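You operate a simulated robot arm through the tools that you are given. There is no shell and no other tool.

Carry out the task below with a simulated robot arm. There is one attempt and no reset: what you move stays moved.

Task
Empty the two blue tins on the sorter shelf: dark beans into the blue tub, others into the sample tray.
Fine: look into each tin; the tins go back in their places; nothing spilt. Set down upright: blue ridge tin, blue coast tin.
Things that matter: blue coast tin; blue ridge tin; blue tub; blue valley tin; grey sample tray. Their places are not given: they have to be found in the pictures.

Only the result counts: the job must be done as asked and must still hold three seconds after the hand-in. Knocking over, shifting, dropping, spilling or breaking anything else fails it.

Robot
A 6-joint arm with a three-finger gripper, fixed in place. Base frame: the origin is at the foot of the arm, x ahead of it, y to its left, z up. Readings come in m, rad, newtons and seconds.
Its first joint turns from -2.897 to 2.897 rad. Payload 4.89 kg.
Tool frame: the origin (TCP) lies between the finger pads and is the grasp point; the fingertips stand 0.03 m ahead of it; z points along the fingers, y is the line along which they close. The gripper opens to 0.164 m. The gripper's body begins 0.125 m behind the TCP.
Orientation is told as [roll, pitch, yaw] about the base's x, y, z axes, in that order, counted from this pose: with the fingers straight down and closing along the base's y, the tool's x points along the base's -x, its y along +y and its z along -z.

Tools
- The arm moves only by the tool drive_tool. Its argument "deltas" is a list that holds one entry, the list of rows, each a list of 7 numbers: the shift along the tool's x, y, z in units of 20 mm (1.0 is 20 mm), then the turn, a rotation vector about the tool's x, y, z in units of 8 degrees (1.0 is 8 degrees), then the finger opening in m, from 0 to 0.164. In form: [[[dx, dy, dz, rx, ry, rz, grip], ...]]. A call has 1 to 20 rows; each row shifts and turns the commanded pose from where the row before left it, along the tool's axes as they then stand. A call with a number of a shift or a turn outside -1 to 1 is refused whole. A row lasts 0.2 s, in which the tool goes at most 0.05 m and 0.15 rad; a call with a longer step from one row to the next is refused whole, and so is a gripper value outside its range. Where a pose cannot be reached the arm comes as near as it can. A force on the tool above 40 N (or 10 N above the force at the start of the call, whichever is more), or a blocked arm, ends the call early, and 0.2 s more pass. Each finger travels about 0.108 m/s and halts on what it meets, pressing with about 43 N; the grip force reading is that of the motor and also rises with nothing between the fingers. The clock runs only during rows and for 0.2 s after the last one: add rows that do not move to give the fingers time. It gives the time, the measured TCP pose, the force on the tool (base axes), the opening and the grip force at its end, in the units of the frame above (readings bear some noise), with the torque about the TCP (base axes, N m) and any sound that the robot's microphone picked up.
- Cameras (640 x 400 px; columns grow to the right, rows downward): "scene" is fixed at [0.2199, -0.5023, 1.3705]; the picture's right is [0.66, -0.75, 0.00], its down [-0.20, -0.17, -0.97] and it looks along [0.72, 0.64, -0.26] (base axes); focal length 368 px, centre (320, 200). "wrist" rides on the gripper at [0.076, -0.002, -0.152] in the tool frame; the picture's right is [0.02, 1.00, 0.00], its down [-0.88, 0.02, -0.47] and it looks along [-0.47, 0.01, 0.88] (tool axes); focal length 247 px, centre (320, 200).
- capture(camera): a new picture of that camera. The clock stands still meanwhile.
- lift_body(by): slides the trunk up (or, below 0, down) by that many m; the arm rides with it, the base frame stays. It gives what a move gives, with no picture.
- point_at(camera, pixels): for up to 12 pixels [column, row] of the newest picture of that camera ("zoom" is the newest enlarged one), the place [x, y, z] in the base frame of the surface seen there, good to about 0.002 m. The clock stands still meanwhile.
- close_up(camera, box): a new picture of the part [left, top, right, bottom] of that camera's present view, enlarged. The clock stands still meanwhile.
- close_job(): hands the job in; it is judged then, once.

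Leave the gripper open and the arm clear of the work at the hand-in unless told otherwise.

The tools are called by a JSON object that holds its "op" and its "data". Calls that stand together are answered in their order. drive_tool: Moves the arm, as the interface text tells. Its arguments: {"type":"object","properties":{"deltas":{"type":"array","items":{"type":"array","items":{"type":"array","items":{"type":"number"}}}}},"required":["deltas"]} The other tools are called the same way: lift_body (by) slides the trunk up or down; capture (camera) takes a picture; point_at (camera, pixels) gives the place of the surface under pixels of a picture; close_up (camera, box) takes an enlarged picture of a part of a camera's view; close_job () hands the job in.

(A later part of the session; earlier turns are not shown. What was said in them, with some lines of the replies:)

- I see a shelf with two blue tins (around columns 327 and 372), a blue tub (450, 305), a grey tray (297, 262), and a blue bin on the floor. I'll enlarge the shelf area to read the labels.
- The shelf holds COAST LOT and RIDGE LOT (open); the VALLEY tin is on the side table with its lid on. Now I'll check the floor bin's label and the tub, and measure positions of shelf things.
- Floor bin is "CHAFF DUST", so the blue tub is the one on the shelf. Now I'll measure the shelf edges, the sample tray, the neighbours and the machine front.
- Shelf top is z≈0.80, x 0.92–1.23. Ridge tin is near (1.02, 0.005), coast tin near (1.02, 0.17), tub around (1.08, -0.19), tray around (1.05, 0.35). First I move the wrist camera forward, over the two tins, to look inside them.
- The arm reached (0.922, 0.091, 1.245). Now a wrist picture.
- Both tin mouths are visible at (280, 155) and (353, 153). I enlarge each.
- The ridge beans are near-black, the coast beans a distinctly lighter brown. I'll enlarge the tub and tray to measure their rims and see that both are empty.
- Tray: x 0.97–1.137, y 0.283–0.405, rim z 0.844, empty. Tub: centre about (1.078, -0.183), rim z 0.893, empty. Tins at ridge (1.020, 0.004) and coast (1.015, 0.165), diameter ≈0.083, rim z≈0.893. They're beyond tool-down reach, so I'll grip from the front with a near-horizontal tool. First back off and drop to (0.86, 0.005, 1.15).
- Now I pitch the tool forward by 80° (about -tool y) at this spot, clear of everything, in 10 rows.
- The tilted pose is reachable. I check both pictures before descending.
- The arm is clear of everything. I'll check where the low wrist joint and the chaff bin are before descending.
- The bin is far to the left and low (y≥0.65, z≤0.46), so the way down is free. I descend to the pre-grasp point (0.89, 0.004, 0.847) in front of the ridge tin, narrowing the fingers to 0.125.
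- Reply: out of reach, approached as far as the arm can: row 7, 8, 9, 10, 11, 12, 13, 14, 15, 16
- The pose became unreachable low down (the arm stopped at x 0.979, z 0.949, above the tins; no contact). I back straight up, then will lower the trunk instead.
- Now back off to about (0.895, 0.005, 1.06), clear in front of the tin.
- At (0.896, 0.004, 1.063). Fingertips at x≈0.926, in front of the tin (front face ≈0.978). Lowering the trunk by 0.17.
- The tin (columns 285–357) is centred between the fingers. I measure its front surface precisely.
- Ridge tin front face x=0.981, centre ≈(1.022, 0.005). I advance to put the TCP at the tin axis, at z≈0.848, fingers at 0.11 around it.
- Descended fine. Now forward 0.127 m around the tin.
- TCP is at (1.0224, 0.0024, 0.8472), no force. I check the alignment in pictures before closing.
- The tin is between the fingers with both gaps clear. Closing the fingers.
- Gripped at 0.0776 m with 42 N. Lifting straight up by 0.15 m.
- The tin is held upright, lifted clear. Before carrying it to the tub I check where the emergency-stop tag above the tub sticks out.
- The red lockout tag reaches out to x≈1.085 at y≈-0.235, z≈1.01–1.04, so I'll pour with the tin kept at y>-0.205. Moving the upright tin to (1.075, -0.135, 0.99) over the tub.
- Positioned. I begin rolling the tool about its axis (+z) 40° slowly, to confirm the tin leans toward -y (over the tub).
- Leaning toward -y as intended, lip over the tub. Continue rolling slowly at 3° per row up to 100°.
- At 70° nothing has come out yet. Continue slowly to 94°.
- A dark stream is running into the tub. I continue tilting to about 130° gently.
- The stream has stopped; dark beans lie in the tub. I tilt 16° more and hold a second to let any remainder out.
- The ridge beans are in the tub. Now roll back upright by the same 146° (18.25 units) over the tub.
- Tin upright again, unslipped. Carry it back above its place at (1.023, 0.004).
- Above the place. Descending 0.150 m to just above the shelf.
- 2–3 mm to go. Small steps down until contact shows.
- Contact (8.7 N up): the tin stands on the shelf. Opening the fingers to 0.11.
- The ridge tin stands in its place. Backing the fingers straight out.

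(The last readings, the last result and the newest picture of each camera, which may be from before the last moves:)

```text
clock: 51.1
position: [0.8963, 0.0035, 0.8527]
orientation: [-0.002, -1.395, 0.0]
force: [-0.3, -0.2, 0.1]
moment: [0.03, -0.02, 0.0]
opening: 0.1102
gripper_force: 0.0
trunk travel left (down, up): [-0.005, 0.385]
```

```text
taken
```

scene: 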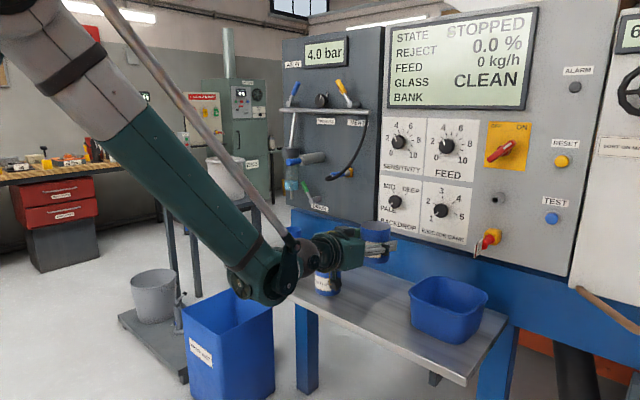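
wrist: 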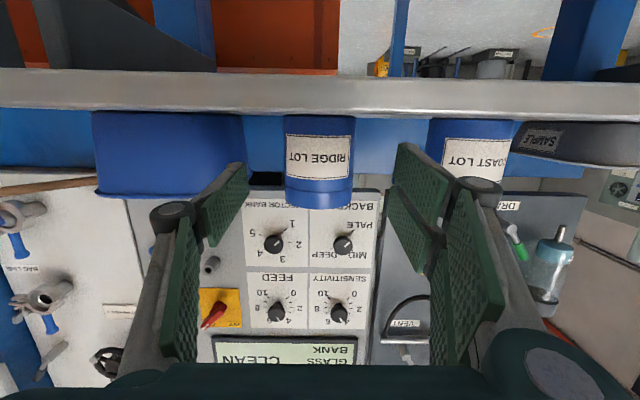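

Clear of the ridge tin. Now slide left to y≈0.166 in front of the coast tin (fingertips at x≈0.926, tins' fronts ≥0.976).

{"op": "drive_tool", "data": {"deltas": [[[0, 0.9, 0, 0, 0, 0, 0.11], [0, 0.9, 0, 0, 0, 0, 0.11], [0, 0.9, 0, 0, 0, 0, 0.11], [0, 0.9, 0, 0, 0, 0, 0.11], [0, 0.9, 0, 0, 0, 0, 0.11], [0, 0.9, 0, 0, 0, 0, 0.11], [0, 0.9, 0, 0, 0, 0, 0.11], [0, 0.9, 0, 0, 0, 0, 0.11], [0, 0.9, 0, 0, 0, 0, 0.11], [0, 0, 0, 0, 0, 0, 0.11]]]}}

{"op": "capture", "data": {"camera": "wrist"}}

{"op": "capture", "data": {"camera": "scene"}}

```text
clock: 53.3
position: [0.8965, 0.1653, 0.8527]
orientation: [-0.001, -1.397, 0.001]
force: [0.3, 0.5, 0.2]
moment: [-0.02, 0.02, 0.02]
opening: 0.1102
gripper_force: 0.1
trunk travel left (down, up): [-0.005, 0.385]
```

```text
taken
```

wrist: 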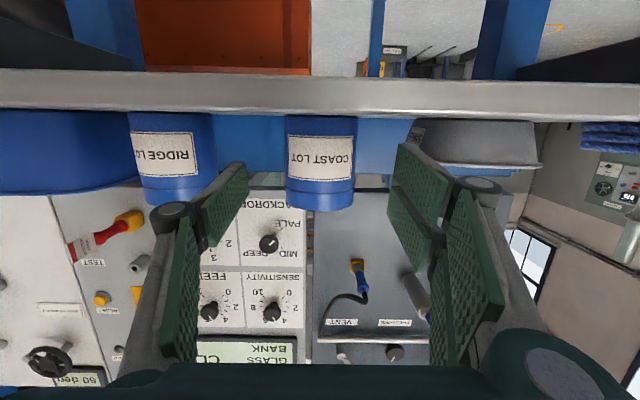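

```text
taken
```

scene: 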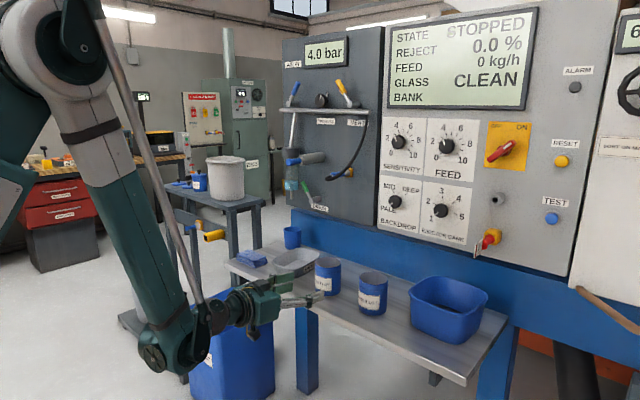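

Coast tin (columns 286–356) is centred. I measure its front.

{"op": "point_at", "data": {"camera": "wrist", "pixels": [[320, 130], [320, 160], [320, 195], [292, 130], [350, 130], [320, 203], [430, 140], [415, 135]]}}

```text
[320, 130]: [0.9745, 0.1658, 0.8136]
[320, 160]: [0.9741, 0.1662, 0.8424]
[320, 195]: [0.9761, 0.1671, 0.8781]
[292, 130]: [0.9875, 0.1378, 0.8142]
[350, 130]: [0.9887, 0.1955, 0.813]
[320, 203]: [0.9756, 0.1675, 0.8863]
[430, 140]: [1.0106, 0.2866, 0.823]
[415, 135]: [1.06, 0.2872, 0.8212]
```

Coast tin front x=0.974, centre ≈(1.0135, 0.1667). Advancing the open fingers around it.

{"op": "drive_tool", "data": {"deltas": [[[-0.076, 0.007, 0.5885, 0, 0, 0, 0.11], [-0.076, 0.007, 0.5885, 0, 0, 0, 0.11], [-0.076, 0.007, 0.5885, 0, 0, 0, 0.11], [-0.076, 0.007, 0.5885, 0, 0, 0, 0.11], [-0.076, 0.007, 0.5885, 0, 0, 0, 0.11], [-0.076, 0.007, 0.5885, 0, 0, 0, 0.11], [-0.076, 0.007, 0.5885, 0, 0, 0, 0.11], [-0.076, 0.007, 0.5885, 0, 0, 0, 0.11], [-0.076, 0.007, 0.5885, 0, 0, 0, 0.11], [-0.076, 0.007, 0.5885, 0, 0, 0, 0.11], [0, 0, 0, 0, 0, 0, 0.11]]]}}

{"op": "capture", "data": {"camera": "wrist"}}

```text
clock: 55.7
position: [1.016, 0.1665, 0.8456]
orientation: [0.003, -1.396, -0.002]
force: [-0.7, 0.2, -0.6]
moment: [-0.01, 0.04, 0.02]
opening: 0.1102
gripper_force: 0.0
trunk travel left (down, up): [-0.005, 0.385]
```

```text
taken
```

wrist: 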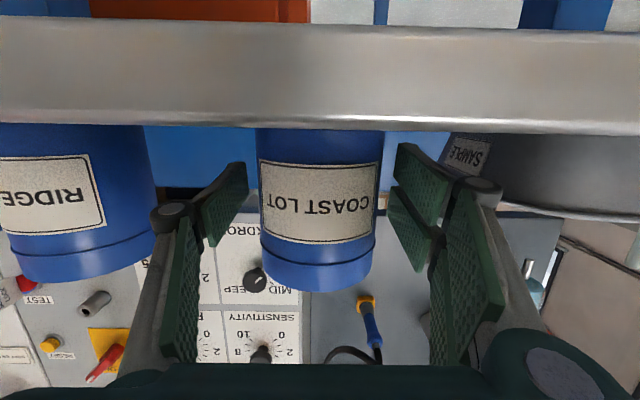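

Tin centred between the fingers. Closing on it.

{"op": "drive_tool", "data": {"deltas": [[[0, 0, 0, 0, 0, 0, 0.1], [0, 0, 0, 0, 0, 0, 0.09], [0, 0, 0, 0, 0, 0, 0.08], [0, 0, 0, 0, 0, 0, 0.07], [0, 0, 0, 0, 0, 0, 0.07], [0, 0, 0, 0, 0, 0, 0.07]]]}}

```text
clock: 57.1
position: [1.0162, 0.1668, 0.8467]
orientation: [0.001, -1.397, 0.0]
force: [0.0, 0.5, 0.4]
moment: [0.05, 0.0, 0.04]
opening: 0.0774
gripper_force: 42.8
trunk travel left (down, up): [-0.005, 0.385]
```

Gripped (0.0774 m, 43 N) at (1.0162, 0.1668, 0.8467). Lifting 0.15 m.

{"op": "drive_tool", "data": {"deltas": [[[-0.3, 0, -0.053, 0, 0, 0, 0.07], [-0.6, 0, -0.106, 0, 0, 0, 0.07], [-0.739, 0, -0.1305, 0, 0, 0, 0.07], [-0.739, 0, -0.1305, 0, 0, 0, 0.07], [-0.739, 0, -0.1305, 0, 0, 0, 0.07], [-0.739, 0, -0.1305, 0, 0, 0, 0.07], [-0.739, 0, -0.1305, 0, 0, 0, 0.07], [-0.739, 0, -0.1305, 0, 0, 0, 0.07], [-0.739, 0, -0.1305, 0, 0, 0, 0.07], [-0.739, 0, -0.1305, 0, 0, 0, 0.07], [-0.739, 0, -0.1305, 0, 0, 0, 0.07], [0, 0, 0, 0, 0, 0, 0.07]]]}}

{"op": "capture", "data": {"camera": "wrist"}}

{"op": "capture", "data": {"camera": "scene"}}

```text
clock: 59.7
position: [1.0154, 0.1662, 1.0011]
orientation: [-0.002, -1.397, -0.001]
force: [0.5, 1.3, -1.4]
moment: [0.02, -0.04, -0.03]
opening: 0.0776
gripper_force: 43.1
trunk travel left (down, up): [-0.005, 0.385]
```

```text
taken
```

wrist: 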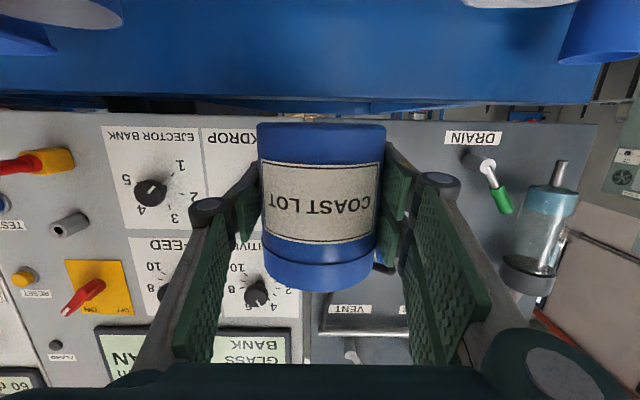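

```text
taken
```

scene: 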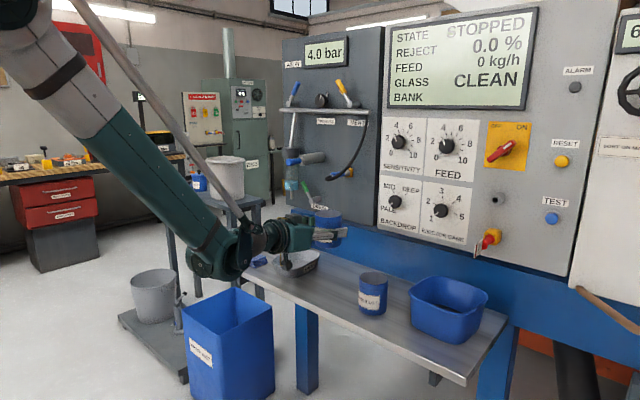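

Coast tin lifted upright. I check the drain lever and other parts of the machine near the tray before moving there.

{"op": "point_at", "data": {"camera": "wrist", "pixels": [[502, 202], [490, 175], [478, 163], [545, 250], [560, 200], [525, 285], [375, 260], [600, 30], [520, 2]]}}

{"op": "point_at", "data": {"camera": "scene", "pixels": [[307, 190], [312, 203], [315, 260], [305, 257], [297, 265], [320, 230], [258, 262]]}}

```text
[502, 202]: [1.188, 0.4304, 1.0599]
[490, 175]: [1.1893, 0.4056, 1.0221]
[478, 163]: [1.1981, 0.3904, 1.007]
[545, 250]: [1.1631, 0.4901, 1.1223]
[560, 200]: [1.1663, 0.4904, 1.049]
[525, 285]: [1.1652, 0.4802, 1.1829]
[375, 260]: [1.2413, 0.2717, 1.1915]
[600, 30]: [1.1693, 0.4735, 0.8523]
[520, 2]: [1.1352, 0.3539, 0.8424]
```

```text
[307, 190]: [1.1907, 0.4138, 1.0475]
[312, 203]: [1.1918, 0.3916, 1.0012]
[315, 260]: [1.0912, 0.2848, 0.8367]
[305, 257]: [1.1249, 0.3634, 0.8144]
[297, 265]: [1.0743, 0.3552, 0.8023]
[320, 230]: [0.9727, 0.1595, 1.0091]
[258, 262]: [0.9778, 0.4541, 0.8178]
```

All clear: the lever is at x≥1.185, z≥1.0. Moving the upright tin to (1.058, 0.295, 0.955), at the right side of the tray, so that the lip comes over the tray's middle when tipped toward +y.

{"op": "drive_tool", "data": {"deltas": [[[0.19, 0.644, 0.25, 0, 0, 0, 0.07], [0.19, 0.644, 0.25, 0, 0, 0, 0.07], [0.19, 0.644, 0.25, 0, 0, 0, 0.07], [0.19, 0.644, 0.25, 0, 0, 0, 0.07], [0.19, 0.644, 0.25, 0, 0, 0, 0.07], [0.19, 0.644, 0.25, 0, 0, 0, 0.07], [0.19, 0.644, 0.25, 0, 0, 0, 0.07], [0.19, 0.644, 0.25, 0, 0, 0, 0.07], [0.19, 0.644, 0.25, 0, 0, 0, 0.07], [0.19, 0.644, 0.25, 0, 0, 0, 0.07], [0, 0, 0, 0, 0, 0, 0.07]]]}}

{"op": "close_up", "data": {"camera": "scene", "box": [210, 190, 450, 340]}}

{"op": "capture", "data": {"camera": "wrist"}}

```text
clock: 62.1
position: [1.057, 0.2949, 0.9551]
orientation: [0.001, -1.397, -0.001]
force: [-0.3, -0.1, -0.6]
moment: [-0.01, 0.02, 0.02]
opening: 0.0775
gripper_force: 42.8
trunk travel left (down, up): [-0.005, 0.385]
```

```text
2.67 times, centred on (330, 265) of scene
```

zoom: 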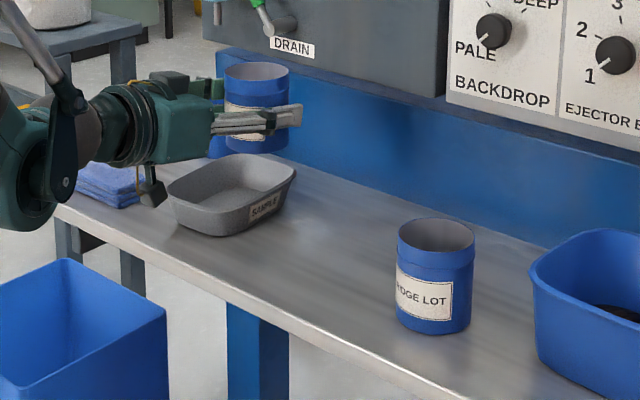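

```text
taken
```

wrist: 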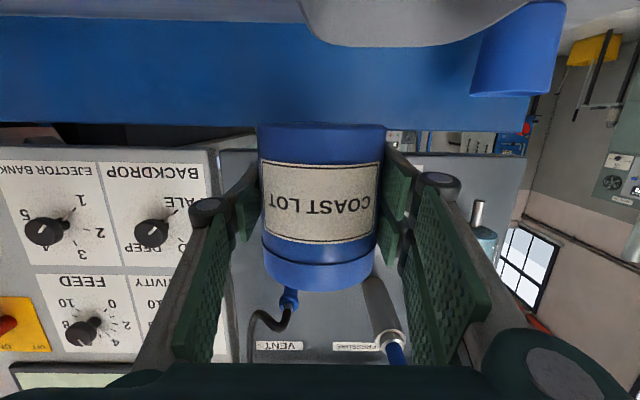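

Tin upright over the tray's right part. Rolling the opposite way (-z) 40° to lean toward +y.

{"op": "drive_tool", "data": {"deltas": [[[0, 0, 0, 0, 0, -0.5, 0.07], [0, 0, 0, 0, 0, -0.5, 0.07], [0, 0, 0, 0, 0, -0.5, 0.07], [0, 0, 0, 0, 0, -0.5, 0.07], [0, 0, 0, 0, 0, -0.5, 0.07], [0, 0, 0, 0, 0, -0.5, 0.07], [0, 0, 0, 0, 0, -0.5, 0.07], [0, 0, 0, 0, 0, -0.5, 0.07], [0, 0, 0, 0, 0, -0.5, 0.07], [0, 0, 0, 0, 0, -0.5, 0.07], [0, 0, 0, 0, 0, 0, 0.07]]]}}

{"op": "close_up", "data": {"camera": "scene", "box": [210, 190, 450, 340]}}

{"op": "capture", "data": {"camera": "wrist"}}

```text
clock: 64.5
position: [1.0591, 0.2971, 0.9541]
orientation: [-1.303, -0.853, 1.366]
force: [-0.1, 0.8, -1.5]
moment: [0.01, 0.01, 0.01]
opening: 0.0778
gripper_force: 42.8
trunk travel left (down, up): [-0.005, 0.385]
```

```text
2.67 times, centred on (330, 265) of scene
```

zoom: 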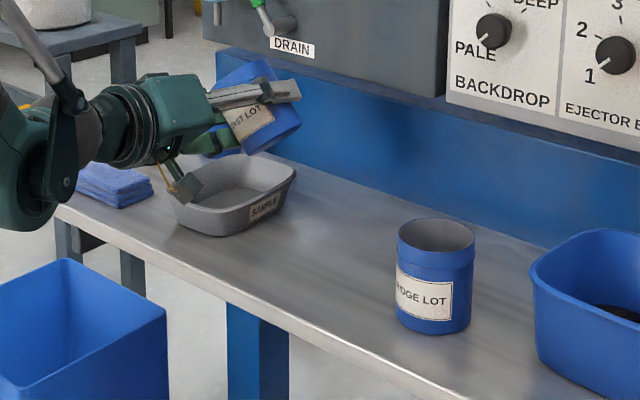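

```text
taken
```

wrist: 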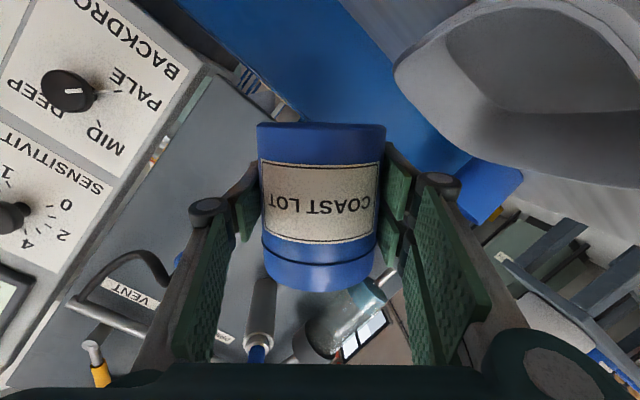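

Leaning toward the tray as intended. Continue to about 70°.

{"op": "drive_tool", "data": {"deltas": [[[0, 0, 0, 0, 0, -0.375, 0.07], [0, 0, 0, 0, 0, -0.375, 0.07], [0, 0, 0, 0, 0, -0.375, 0.07], [0, 0, 0, 0, 0, -0.375, 0.07], [0, 0, 0, 0, 0, -0.375, 0.07], [0, 0, 0, 0, 0, -0.375, 0.07], [0, 0, 0, 0, 0, -0.375, 0.07], [0, 0, 0, 0, 0, -0.375, 0.07], [0, 0, 0, 0, 0, -0.375, 0.07], [0, 0, 0, 0, 0, -0.375, 0.07]]]}}

{"op": "close_up", "data": {"camera": "scene", "box": [210, 190, 450, 340]}}

{"op": "capture", "data": {"camera": "wrist"}}

```text
clock: 66.7
position: [1.0585, 0.2952, 0.9538]
orientation: [-1.385, -0.344, 1.509]
force: [-0.5, -0.1, -1.2]
moment: [0.02, 0.03, -0.01]
opening: 0.0775
gripper_force: 43.1
trunk travel left (down, up): [-0.005, 0.385]
```

```text
2.67 times, centred on (330, 265) of scene
```

zoom: 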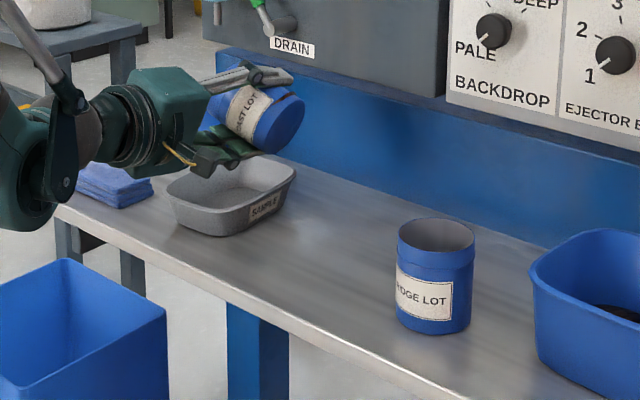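

```text
taken
```

wrist: 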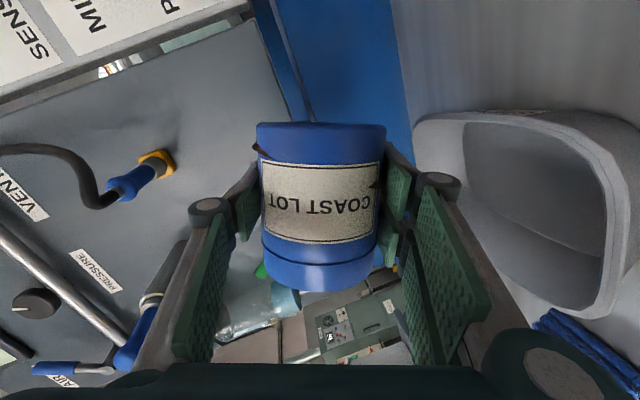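

There's a small brownish mark near the upper edge of the tin's base in the picture at about (318, 226). I enlarge it to see what it is.

{"op": "close_up", "data": {"camera": "scene", "box": [270, 205, 334, 245]}}

{"op": "close_up", "data": {"camera": "wrist", "box": [230, 110, 410, 300]}}

```text
10.00 times, centred on (302, 225) of scene
```

zoom: 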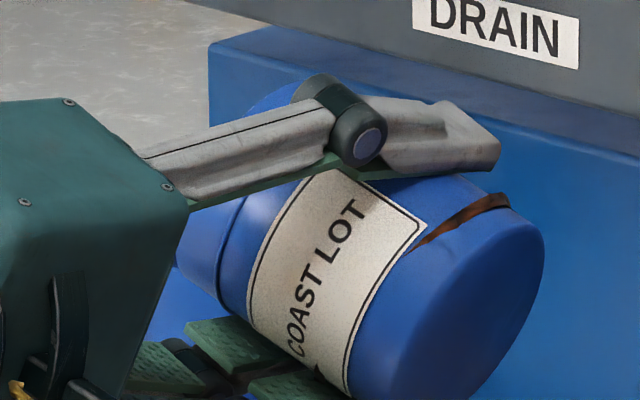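

```text
2.11 times, centred on (320, 205) of wrist
```

zoom: 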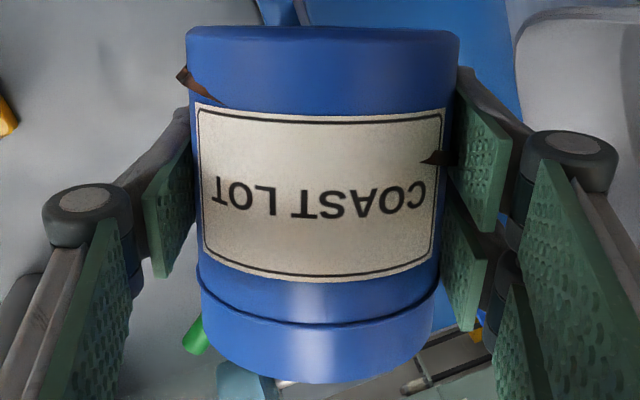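

That is only the edge of the beans' surface showing through the wall drawing (brown beans). Continue tilting slowly toward 94°.

{"op": "drive_tool", "data": {"deltas": [[[0, 0, 0, 0, 0, -0.3, 0.07], [0, 0, 0, 0, 0, -0.3, 0.07], [0, 0, 0, 0, 0, -0.3, 0.07], [0, 0, 0, 0, 0, -0.3, 0.07], [0, 0, 0, 0, 0, -0.3, 0.07], [0, 0, 0, 0, 0, -0.3, 0.07], [0, 0, 0, 0, 0, -0.3, 0.07]]]}}

{"op": "close_up", "data": {"camera": "scene", "box": [250, 200, 378, 280]}}

{"op": "capture", "data": {"camera": "wrist"}}

```text
clock: 68.3
position: [1.0564, 0.2956, 0.9537]
orientation: [-1.397, -0.053, 1.56]
force: [0.0, -0.2, -1.6]
moment: [0.06, 0.01, -0.01]
opening: 0.0777
gripper_force: 42.6
trunk travel left (down, up): [-0.005, 0.385]
```

```text
5.00 times, centred on (314, 240) of scene
```

zoom: 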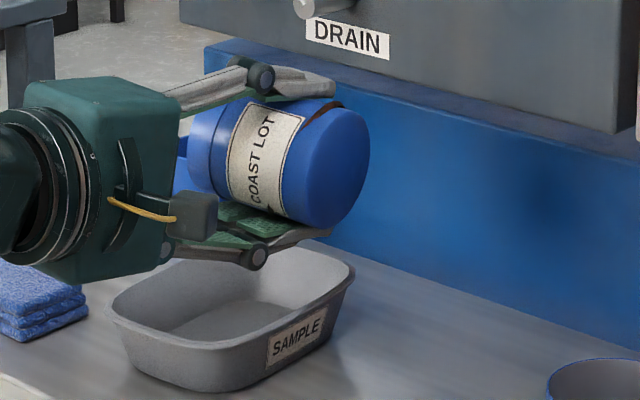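

```text
taken
```

wrist: 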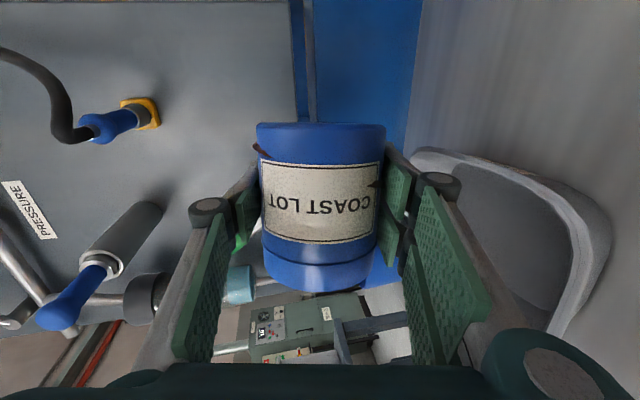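

Now at ~87°, clear of the tray rim. A few degrees more, then look for the stream.

{"op": "drive_tool", "data": {"deltas": [[[0, 0, 0, 0, 0, -0.3, 0.07], [0, 0, 0, 0, 0, -0.3, 0.07], [0, 0, 0, 0, 0, -0.3, 0.07]]]}}

{"op": "close_up", "data": {"camera": "scene", "box": [250, 200, 378, 280]}}

{"op": "capture", "data": {"camera": "wrist"}}

```text
clock: 69.1
position: [1.0581, 0.2953, 0.9535]
orientation: [-1.396, 0.07, 1.581]
force: [-0.4, 0.8, -1.1]
moment: [0.04, 0.0, 0.01]
opening: 0.0777
gripper_force: 43.4
trunk travel left (down, up): [-0.005, 0.385]
```

```text
5.00 times, centred on (314, 240) of scene
```

zoom: 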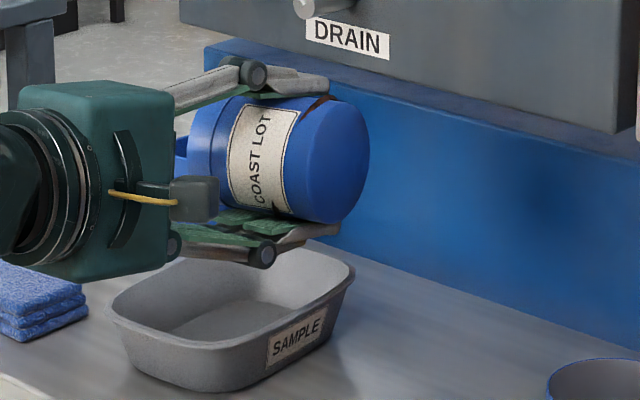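

```text
taken
```

wrist: 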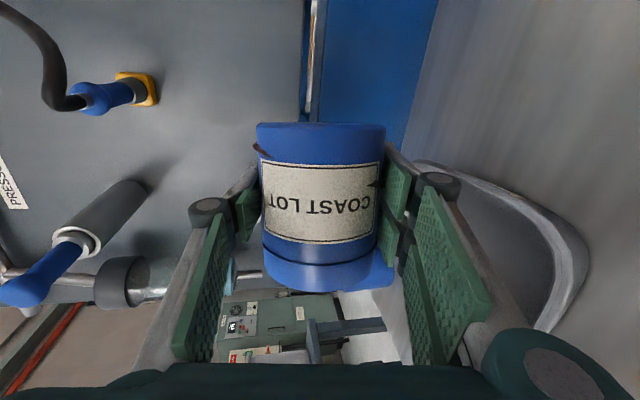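

No stream visible yet from here. Continue a bit further.

{"op": "drive_tool", "data": {"deltas": [[[0, 0, 0, 0, 0, -0.25, 0.07], [0, 0, 0, 0, 0, -0.25, 0.07], [0, 0, 0, 0, 0, -0.25, 0.07], [0, 0, 0, 0, 0, -0.25, 0.07]]]}}

{"op": "close_up", "data": {"camera": "scene", "box": [250, 200, 378, 280]}}

{"op": "capture", "data": {"camera": "wrist"}}

```text
clock: 70.1
position: [1.0574, 0.2946, 0.9542]
orientation: [-1.393, 0.205, 1.607]
force: [-0.2, -0.7, -1.3]
moment: [0.01, 0.05, 0.02]
opening: 0.0778
gripper_force: 43.0
trunk travel left (down, up): [-0.005, 0.385]
```

```text
5.00 times, centred on (314, 240) of scene
```

zoom: 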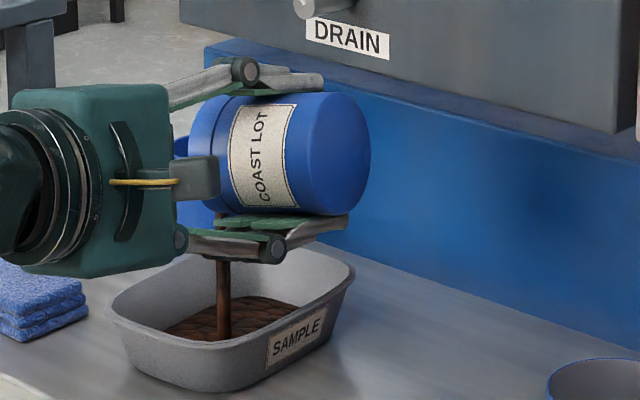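

```text
taken
```

wrist: 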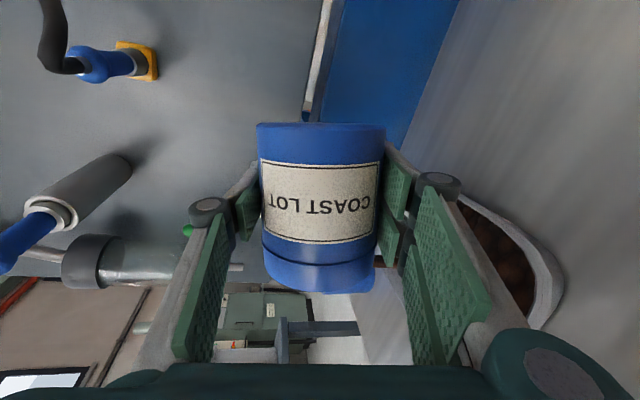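

A brown stream runs into the tray's middle. Continue tilting slowly to ~130°.

{"op": "drive_tool", "data": {"deltas": [[[0, 0, 0, 0, 0, -0.25, 0.07], [0, 0, 0, 0, 0, -0.25, 0.07], [0, 0, 0, 0, 0, -0.25, 0.07], [0, 0, 0, 0, 0, -0.25, 0.07], [0, 0, 0, 0, 0, -0.25, 0.07], [0, 0, 0, 0, 0, -0.25, 0.07], [0, 0, 0, 0, 0, -0.25, 0.07], [0, 0, 0, 0, 0, -0.25, 0.07], [0, 0, 0, 0, 0, -0.25, 0.07], [0, 0, 0, 0, 0, -0.25, 0.07], [0, 0, 0, 0, 0, -0.25, 0.07], [0, 0, 0, 0, 0, -0.25, 0.07], [0, 0, 0, 0, 0, -0.25, 0.07], [0, 0, 0, 0, 0, -0.25, 0.07]]]}}

{"op": "close_up", "data": {"camera": "scene", "box": [250, 200, 378, 280]}}

{"op": "capture", "data": {"camera": "wrist"}}

```text
clock: 73.1
position: [1.0589, 0.2971, 0.9542]
orientation: [-1.343, 0.686, 1.716]
force: [0.5, -0.2, -1.0]
moment: [0.01, -0.02, 0.01]
opening: 0.0775
gripper_force: 43.4
trunk travel left (down, up): [-0.005, 0.385]
```

```text
5.00 times, centred on (314, 240) of scene
```

zoom: 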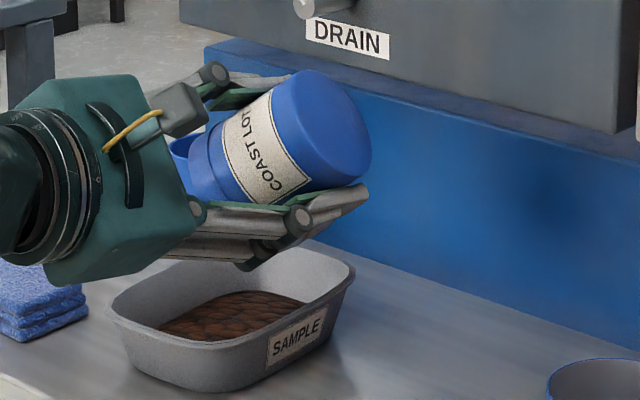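

```text
taken
```

wrist: 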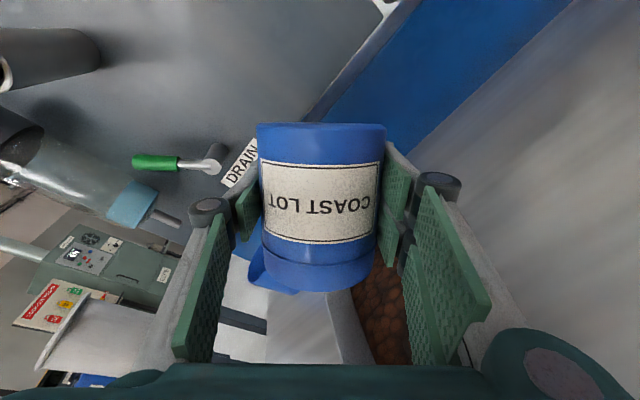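

Stream has stopped; brown beans lie in the tray. A further 16° and a short hold for any remainder.

{"op": "drive_tool", "data": {"deltas": [[[0, 0, 0, 0, 0, -0.4, 0.07], [0, 0, 0, 0, 0, -0.4, 0.07], [0, 0, 0, 0, 0, -0.4, 0.07], [0, 0, 0, 0, 0, -0.4, 0.07], [0, 0, 0, 0, 0, -0.4, 0.07], [0, 0, 0, 0, 0, 0, 0.07], [0, 0, 0, 0, 0, 0, 0.07], [0, 0, 0, 0, 0, 0, 0.07], [0, 0, 0, 0, 0, 0, 0.07], [0, 0, 0, 0, 0, 0, 0.07], [0, 0, 0, 0, 0, 0, 0.07]]]}}

{"op": "close_up", "data": {"camera": "scene", "box": [250, 200, 378, 280]}}

```text
clock: 75.5
position: [1.0585, 0.297, 0.9538]
orientation: [-1.266, 0.954, 1.821]
force: [-0.7, -0.4, -0.5]
moment: [0.02, 0.03, -0.01]
opening: 0.0773
gripper_force: 43.3
trunk travel left (down, up): [-0.005, 0.385]
```

```text
5.00 times, centred on (314, 240) of scene
```

zoom: 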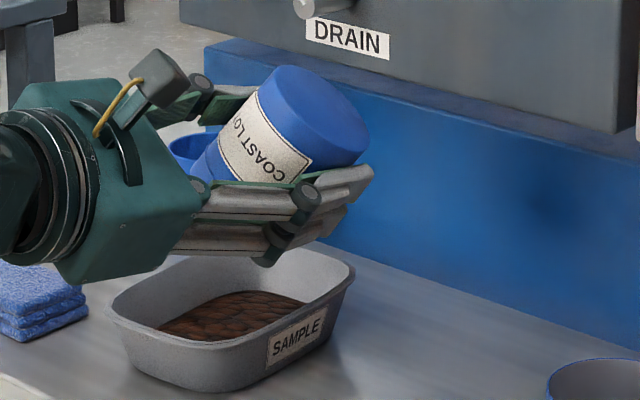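

All out. Rolling back upright by 146°.

{"op": "drive_tool", "data": {"deltas": [[[0, 0, 0, 0, 0, 0.95, 0.07], [0, 0, 0, 0, 0, 0.95, 0.07], [0, 0, 0, 0, 0, 0.95, 0.07], [0, 0, 0, 0, 0, 0.95, 0.07], [0, 0, 0, 0, 0, 0.95, 0.07], [0, 0, 0, 0, 0, 0.95, 0.07], [0, 0, 0, 0, 0, 0.95, 0.07], [0, 0, 0, 0, 0, 0.95, 0.07], [0, 0, 0, 0, 0, 0.95, 0.07], [0, 0, 0, 0, 0, 0.95, 0.07], [0, 0, 0, 0, 0, 0.95, 0.07], [0, 0, 0, 0, 0, 0.95, 0.07], [0, 0, 0, 0, 0, 0.95, 0.07], [0, 0, 0, 0, 0, 0.95, 0.07], [0, 0, 0, 0, 0, 0.95, 0.07], [0, 0, 0, 0, 0, 0.95, 0.07], [0, 0, 0, 0, 0, 0.95, 0.07], [0, 0, 0, 0, 0, 0.95, 0.07], [0, 0, 0, 0, 0, 0.95, 0.07], [0, 0, 0, 0, 0, 0.2, 0.07]]]}}

{"op": "close_up", "data": {"camera": "scene", "box": [210, 190, 450, 340]}}

{"op": "capture", "data": {"camera": "wrist"}}

```text
clock: 79.7
position: [1.0577, 0.2966, 0.9533]
orientation: [0.01, -1.397, -0.011]
force: [-0.1, 0.0, -1.1]
moment: [0.02, 0.0, 0.0]
opening: 0.0774
gripper_force: 43.3
trunk travel left (down, up): [-0.005, 0.385]
```

```text
2.67 times, centred on (330, 265) of scene
```

zoom: 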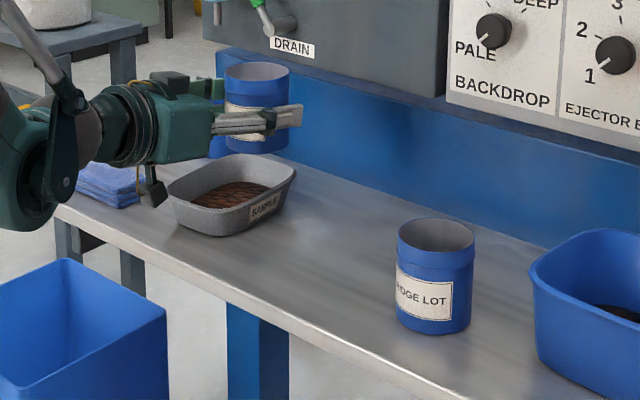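

```text
taken
```

wrist: 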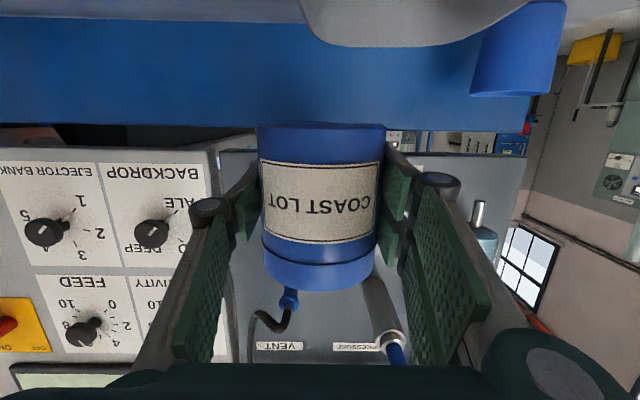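

Upright and unslipped. Carry it back above its place (1.016, 0.167, 1.0).

{"op": "drive_tool", "data": {"deltas": [[[-0.194, -0.649, -0.245, 0, 0, 0, 0.07], [-0.194, -0.649, -0.245, 0, 0, 0, 0.07], [-0.194, -0.649, -0.245, 0, 0, 0, 0.07], [-0.194, -0.649, -0.245, 0, 0, 0, 0.07], [-0.194, -0.649, -0.245, 0, 0, 0, 0.07], [-0.194, -0.649, -0.245, 0, 0, 0, 0.07], [-0.194, -0.649, -0.245, 0, 0, 0, 0.07], [-0.194, -0.649, -0.245, 0, 0, 0, 0.07], [-0.194, -0.649, -0.245, 0, 0, 0, 0.07], [-0.194, -0.649, -0.245, 0, 0, 0, 0.07], [0, 0, 0, 0, 0, 0, 0.07]]]}}

```text
clock: 82.1
position: [1.0157, 0.167, 0.9997]
orientation: [0.002, -1.396, -0.001]
force: [0.3, 0.3, -1.3]
moment: [0.01, -0.02, -0.02]
opening: 0.0775
gripper_force: 43.1
trunk travel left (down, up): [-0.005, 0.385]
```

Now down 0.149 m to just above the shelf.

{"op": "drive_tool", "data": {"deltas": [[[0.733, 0, 0.132, 0, 0, 0, 0.07], [0.733, 0, 0.132, 0, 0, 0, 0.07], [0.733, 0, 0.132, 0, 0, 0, 0.07], [0.733, 0, 0.132, 0, 0, 0, 0.07], [0.733, 0, 0.132, 0, 0, 0, 0.07], [0.733, 0, 0.132, 0, 0, 0, 0.07], [0.733, 0, 0.132, 0, 0, 0, 0.07], [0.733, 0, 0.132, 0, 0, 0, 0.07], [0.733, 0, 0.132, 0, 0, 0, 0.07], [0.733, 0, 0.132, 0, 0, 0, 0.07], [0, 0, 0, 0, 0, 0, 0.07]]]}}

```text
clock: 84.5
position: [1.0171, 0.166, 0.8515]
orientation: [0.001, -1.398, 0.0]
force: [-0.7, -0.1, 0.1]
moment: [0.02, 0.02, -0.02]
opening: 0.0775
gripper_force: 43.3
trunk travel left (down, up): [-0.005, 0.385]
```

z 0.8515, no contact yet. Small steps of 1 mm downward.

{"op": "drive_tool", "data": {"deltas": [[[0.05, 0, 0.009, 0, 0, 0, 0.07], [0.05, 0, 0.009, 0, 0, 0, 0.07], [0.05, 0, 0.009, 0, 0, 0, 0.07], [0, 0, 0, 0, 0, 0, 0.07]]]}}

```text
clock: 85.5
position: [1.0166, 0.1665, 0.8486]
orientation: [-0.001, -1.397, 0.0]
force: [-0.4, 0.4, -0.6]
moment: [-0.02, 0.02, 0.01]
opening: 0.0776
gripper_force: 43.2
trunk travel left (down, up): [-0.005, 0.385]
```

{"op": "drive_tool", "data": {"deltas": [[[0.05, 0, 0.009, 0, 0, 0, 0.07], [0.04, 0, 0.007, 0, 0, 0, 0.07], [0, 0, 0, 0, 0, 0, 0.07]]]}}

```text
clock: 86.3
position: [1.0168, 0.1658, 0.8468]
orientation: [0.001, -1.396, 0.0]
force: [-0.4, 0.3, 1.9]
moment: [0.02, -0.03, -0.04]
opening: 0.0771
gripper_force: 43.1
trunk travel left (down, up): [-0.005, 0.385]
```

Light contact beginning (1.9 N). Half a millimetre more.

{"op": "drive_tool", "data": {"deltas": [[[0.025, 0, 0.004, 0, 0, 0, 0.07], [0, 0, 0, 0, 0, 0, 0.07]]]}}

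```text
clock: 86.9
position: [1.0175, 0.1653, 0.8469]
orientation: [-0.001, -1.396, -0.001]
force: [0.9, -1.8, 6.9]
moment: [0.16, -0.05, 0.0]
opening: 0.0773
gripper_force: 43.3
trunk travel left (down, up): [-0.005, 0.385]
```

The tin rests on the shelf (6.9 N). Opening the fingers.

{"op": "drive_tool", "data": {"deltas": [[[0, 0, 0, 0, 0, 0, 0.085], [0, 0, 0, 0, 0, 0, 0.095], [0, 0, 0, 0, 0, 0, 0.11], [0, 0, 0, 0, 0, 0, 0.11], [0, 0, 0, 0, 0, 0, 0.11]]]}}

{"op": "capture", "data": {"camera": "wrist"}}

```text
clock: 88.1
position: [1.0173, 0.1662, 0.846]
orientation: [0.0, -1.397, 0.0]
force: [-0.5, 0.8, 0.3]
moment: [0.01, -0.01, -0.01]
opening: 0.1101
gripper_force: 0.0
trunk travel left (down, up): [-0.005, 0.385]
```

```text
taken
```

wrist: 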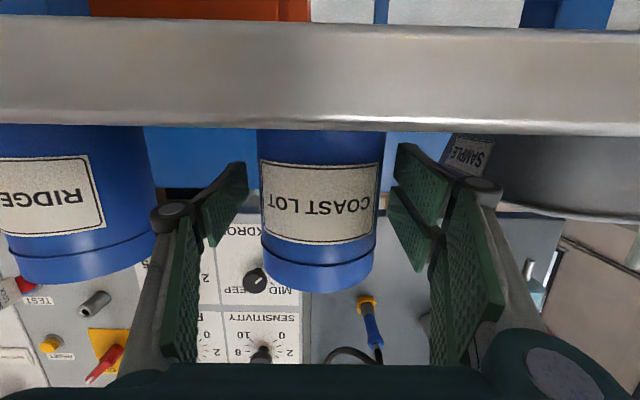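

The coast tin stands free and upright. Backing out straight.

{"op": "drive_tool", "data": {"deltas": [[[0.086, 0, -0.63, 0, 0, 0, 0.11], [0.086, 0, -0.63, 0, 0, 0, 0.11], [0.086, 0, -0.63, 0, 0, 0, 0.11], [0.086, 0, -0.63, 0, 0, 0, 0.11], [0.086, 0, -0.63, 0, 0, 0, 0.11], [0.086, 0, -0.63, 0, 0, 0, 0.11], [0.086, 0, -0.63, 0, 0, 0, 0.11], [0.086, 0, -0.63, 0, 0, 0, 0.11], [0.086, 0, -0.63, 0, 0, 0, 0.11], [0.086, 0, -0.63, 0, 0, 0, 0.11], [0, 0, 0, 0, 0, 0, 0.11]]]}}

{"op": "capture", "data": {"camera": "wrist"}}

```text
clock: 90.5
position: [0.8891, 0.166, 0.851]
orientation: [0.001, -1.398, 0.0]
force: [0.9, -0.3, 0.2]
moment: [-0.02, -0.02, 0.0]
opening: 0.1101
gripper_force: 0.1
trunk travel left (down, up): [-0.005, 0.385]
```

```text
taken
```

wrist: 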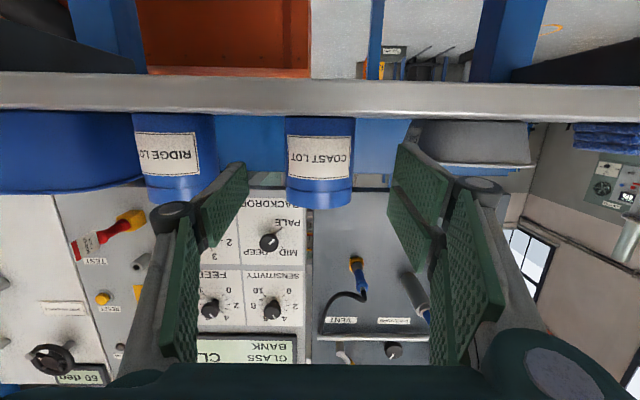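

Clear. Raise the trunk by 0.17 m back to its starting height.

{"op": "lift_body", "data": {"by": 0.17}}

```text
clock: 92.4
position: [0.8903, 0.1665, 1.0205]
orientation: [0.0, -1.396, -0.001]
force: [-0.4, 0.8, 0.7]
moment: [0.0, 0.0, 0.01]
opening: 0.1102
gripper_force: 0.1
trunk travel left (down, up): [-0.175, 0.215]
```

Now raise to about (0.88, 0.09, 1.2) and then pitch the tool back down to look into the tins.

{"op": "drive_tool", "data": {"deltas": [[[-0.732, -0.317, -0.172, 0, 0, 0, 0.164], [-0.732, -0.317, -0.172, 0, 0, 0, 0.164], [-0.732, -0.317, -0.172, 0, 0, 0, 0.164], [-0.732, -0.317, -0.172, 0, 0, 0, 0.164], [-0.732, -0.317, -0.172, 0, 0, 0, 0.164], [-0.732, -0.317, -0.172, 0, 0, 0, 0.164], [-0.732, -0.317, -0.172, 0, 0, 0, 0.164], [-0.732, -0.317, -0.172, 0, 0, 0, 0.164], [-0.732, -0.317, -0.172, 0, 0, 0, 0.164], [-0.732, -0.317, -0.172, 0, 0, 0, 0.164], [-0.732, -0.317, -0.172, 0, 0, 0, 0.164], [-0.732, -0.317, -0.172, 0, 0, 0, 0.164], [0, 0, 0, 0, 0, 0, 0.164]]]}}

{"op": "drive_tool", "data": {"deltas": [[[0, 0, 0, 0, 1, 0, 0.164], [0, 0, 0, 0, 1, 0, 0.164], [0, 0, 0, 0, 1, 0, 0.164], [0, 0, 0, 0, 1, 0, 0.164], [0, 0, 0, 0, 1, 0, 0.164], [0, 0, 0, 0, 1, 0, 0.164], [0, 0, 0, 0, 1, 0, 0.164], [0, 0, 0, 0, 1, 0, 0.164], [0, 0, 0, 0, 1, 0, 0.164], [0, 0, 0, 0, 1, 0, 0.164], [0, 0, 0, 0, 0, 0, 0.164]]]}}

{"op": "capture", "data": {"camera": "wrist"}}

{"op": "capture", "data": {"camera": "scene"}}

```text
clock: 95.2
position: [0.8807, 0.091, 1.2004]
orientation: [-0.001, -1.397, -0.002]
force: [-0.5, 0.3, -0.4]
moment: [0.01, 0.04, -0.03]
opening: 0.164
gripper_force: 0.1
trunk travel left (down, up): [-0.175, 0.215]
```

```text
clock: 97.6
position: [0.8798, 0.0907, 1.2007]
orientation: [0.0, 0.002, 0.001]
force: [0.6, -0.2, -0.4]
moment: [0.01, 0.17, -0.03]
opening: 0.1641
gripper_force: 0.0
trunk travel left (down, up): [-0.175, 0.215]
```

```text
taken
```

wrist: 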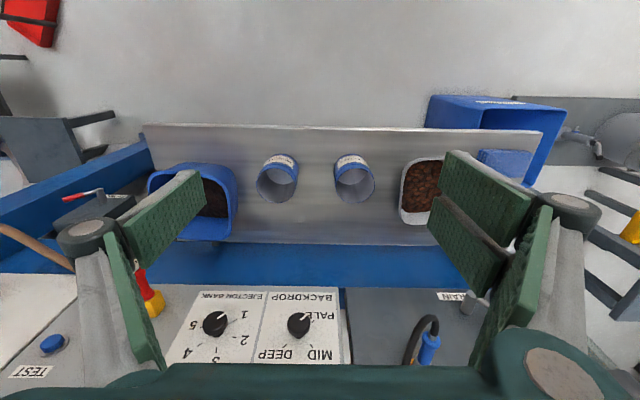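

```text
taken
```

scene: 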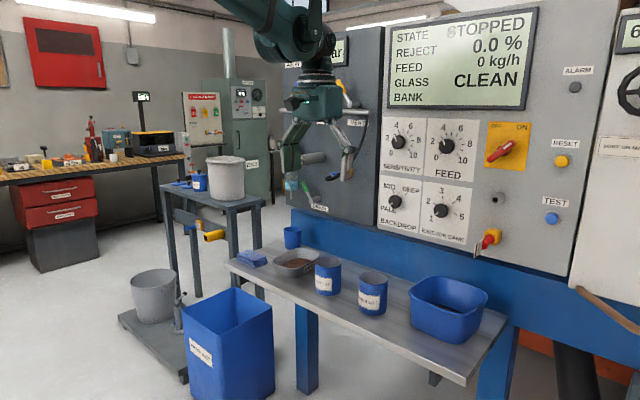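

Both tins look empty and in their places; dark beans in the tub, lighter brown ones in the tray. I enlarge to verify emptiness, positions, and that nothing spilt.

{"op": "close_up", "data": {"camera": "wrist", "box": [245, 140, 389, 230]}}

{"op": "close_up", "data": {"camera": "wrist", "box": [385, 140, 475, 235]}}

{"op": "close_up", "data": {"camera": "wrist", "box": [140, 140, 260, 250]}}

{"op": "close_up", "data": {"camera": "scene", "box": [220, 220, 520, 390]}}

{"op": "point_at", "data": {"camera": "scene", "pixels": [[315, 261], [340, 262], [327, 293], [359, 276], [387, 277], [372, 313]]}}

```text
4.44 times, centred on (317, 185) of wrist
```

zoom: 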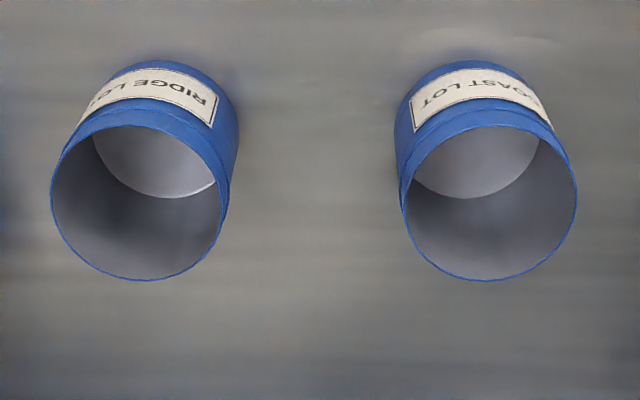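

```text
4.21 times, centred on (430, 188) of wrist
```

zoom: 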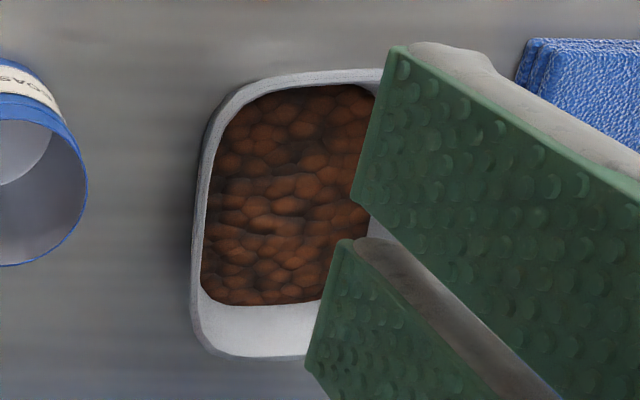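

```text
3.64 times, centred on (200, 195) of wrist
```

zoom: 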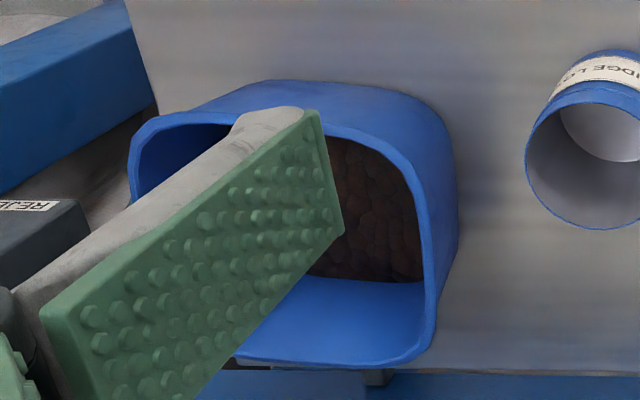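

```text
2.13 times, centred on (370, 305) of scene
```

zoom: 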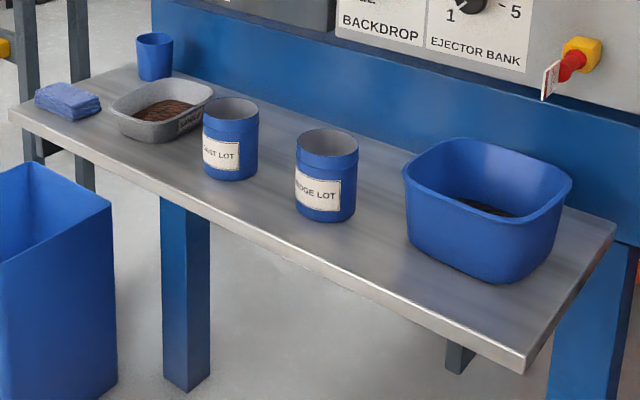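

```text
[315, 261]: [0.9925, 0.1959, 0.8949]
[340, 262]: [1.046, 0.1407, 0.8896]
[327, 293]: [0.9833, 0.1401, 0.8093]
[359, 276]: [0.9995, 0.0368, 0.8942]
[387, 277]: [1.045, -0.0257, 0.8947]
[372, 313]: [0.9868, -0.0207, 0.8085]
```

Everything checks: both tins are empty, upright and at the same measured positions as at the start; very dark beans in the tub, lighter brown ones in the tray, nothing on the shelf. I retract the open gripper to about its starting pose.

{"op": "drive_tool", "data": {"deltas": [[[0.88, -0.88, -0.46, 0, 0, 0, 0.164], [0.88, -0.88, -0.46, 0, 0, 0, 0.164], [0.88, -0.88, -0.46, 0, 0, 0, 0.164], [0.88, -0.88, -0.46, 0, 0, 0, 0.164], [0.88, -0.88, -0.46, 0, 0, 0, 0.164], [0.88, -0.88, -0.46, 0, 0, 0, 0.164], [0.88, -0.88, -0.46, 0, 0, 0, 0.164], [0.88, -0.88, -0.46, 0, 0, 0, 0.164], [0.88, -0.88, -0.46, 0, 0, 0, 0.164], [0.88, -0.88, -0.46, 0, 0, 0, 0.164], [0, 0, 0, 0, 0, 0, 0.164]]]}}

{"op": "capture", "data": {"camera": "wrist"}}

```text
clock: 100.0
position: [0.7022, -0.0852, 1.2916]
orientation: [-0.001, 0.0, -0.001]
force: [-0.7, 0.4, 0.2]
moment: [0.04, -0.08, 0.04]
opening: 0.1637
gripper_force: 0.0
trunk travel left (down, up): [-0.175, 0.215]
```

```text
taken
```

wrist: 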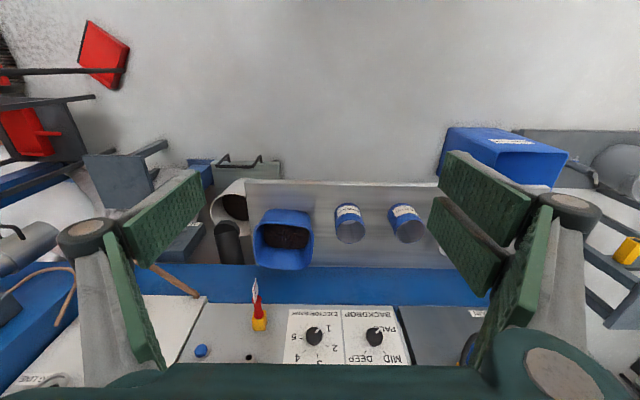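

The arm is back at its start pose with the gripper open; the tins stand in place, and the beans are in the tub and tray. Handing in.

{"op": "close_job", "data": {}}

```text
The job is handed in.
```

Both blue tins on the sorter shelf are empty and the job is handed in. No verdict came back with the hand-in.

- **Ridge tin:** it held near-black beans, and they are now in the blue tub.
- **Coast tin:** its beans were a clearly lighter brown, so they went into the grey sample tray.
- **Checks afterwards:** both tins stand upright and read within a few millimetres of where they started. The close-ups showed both tins empty and no beans on the shelf.
- **Left alone:** I did not touch the valley tin on the side table.

The arm is back at its starting pose with the gripper open.
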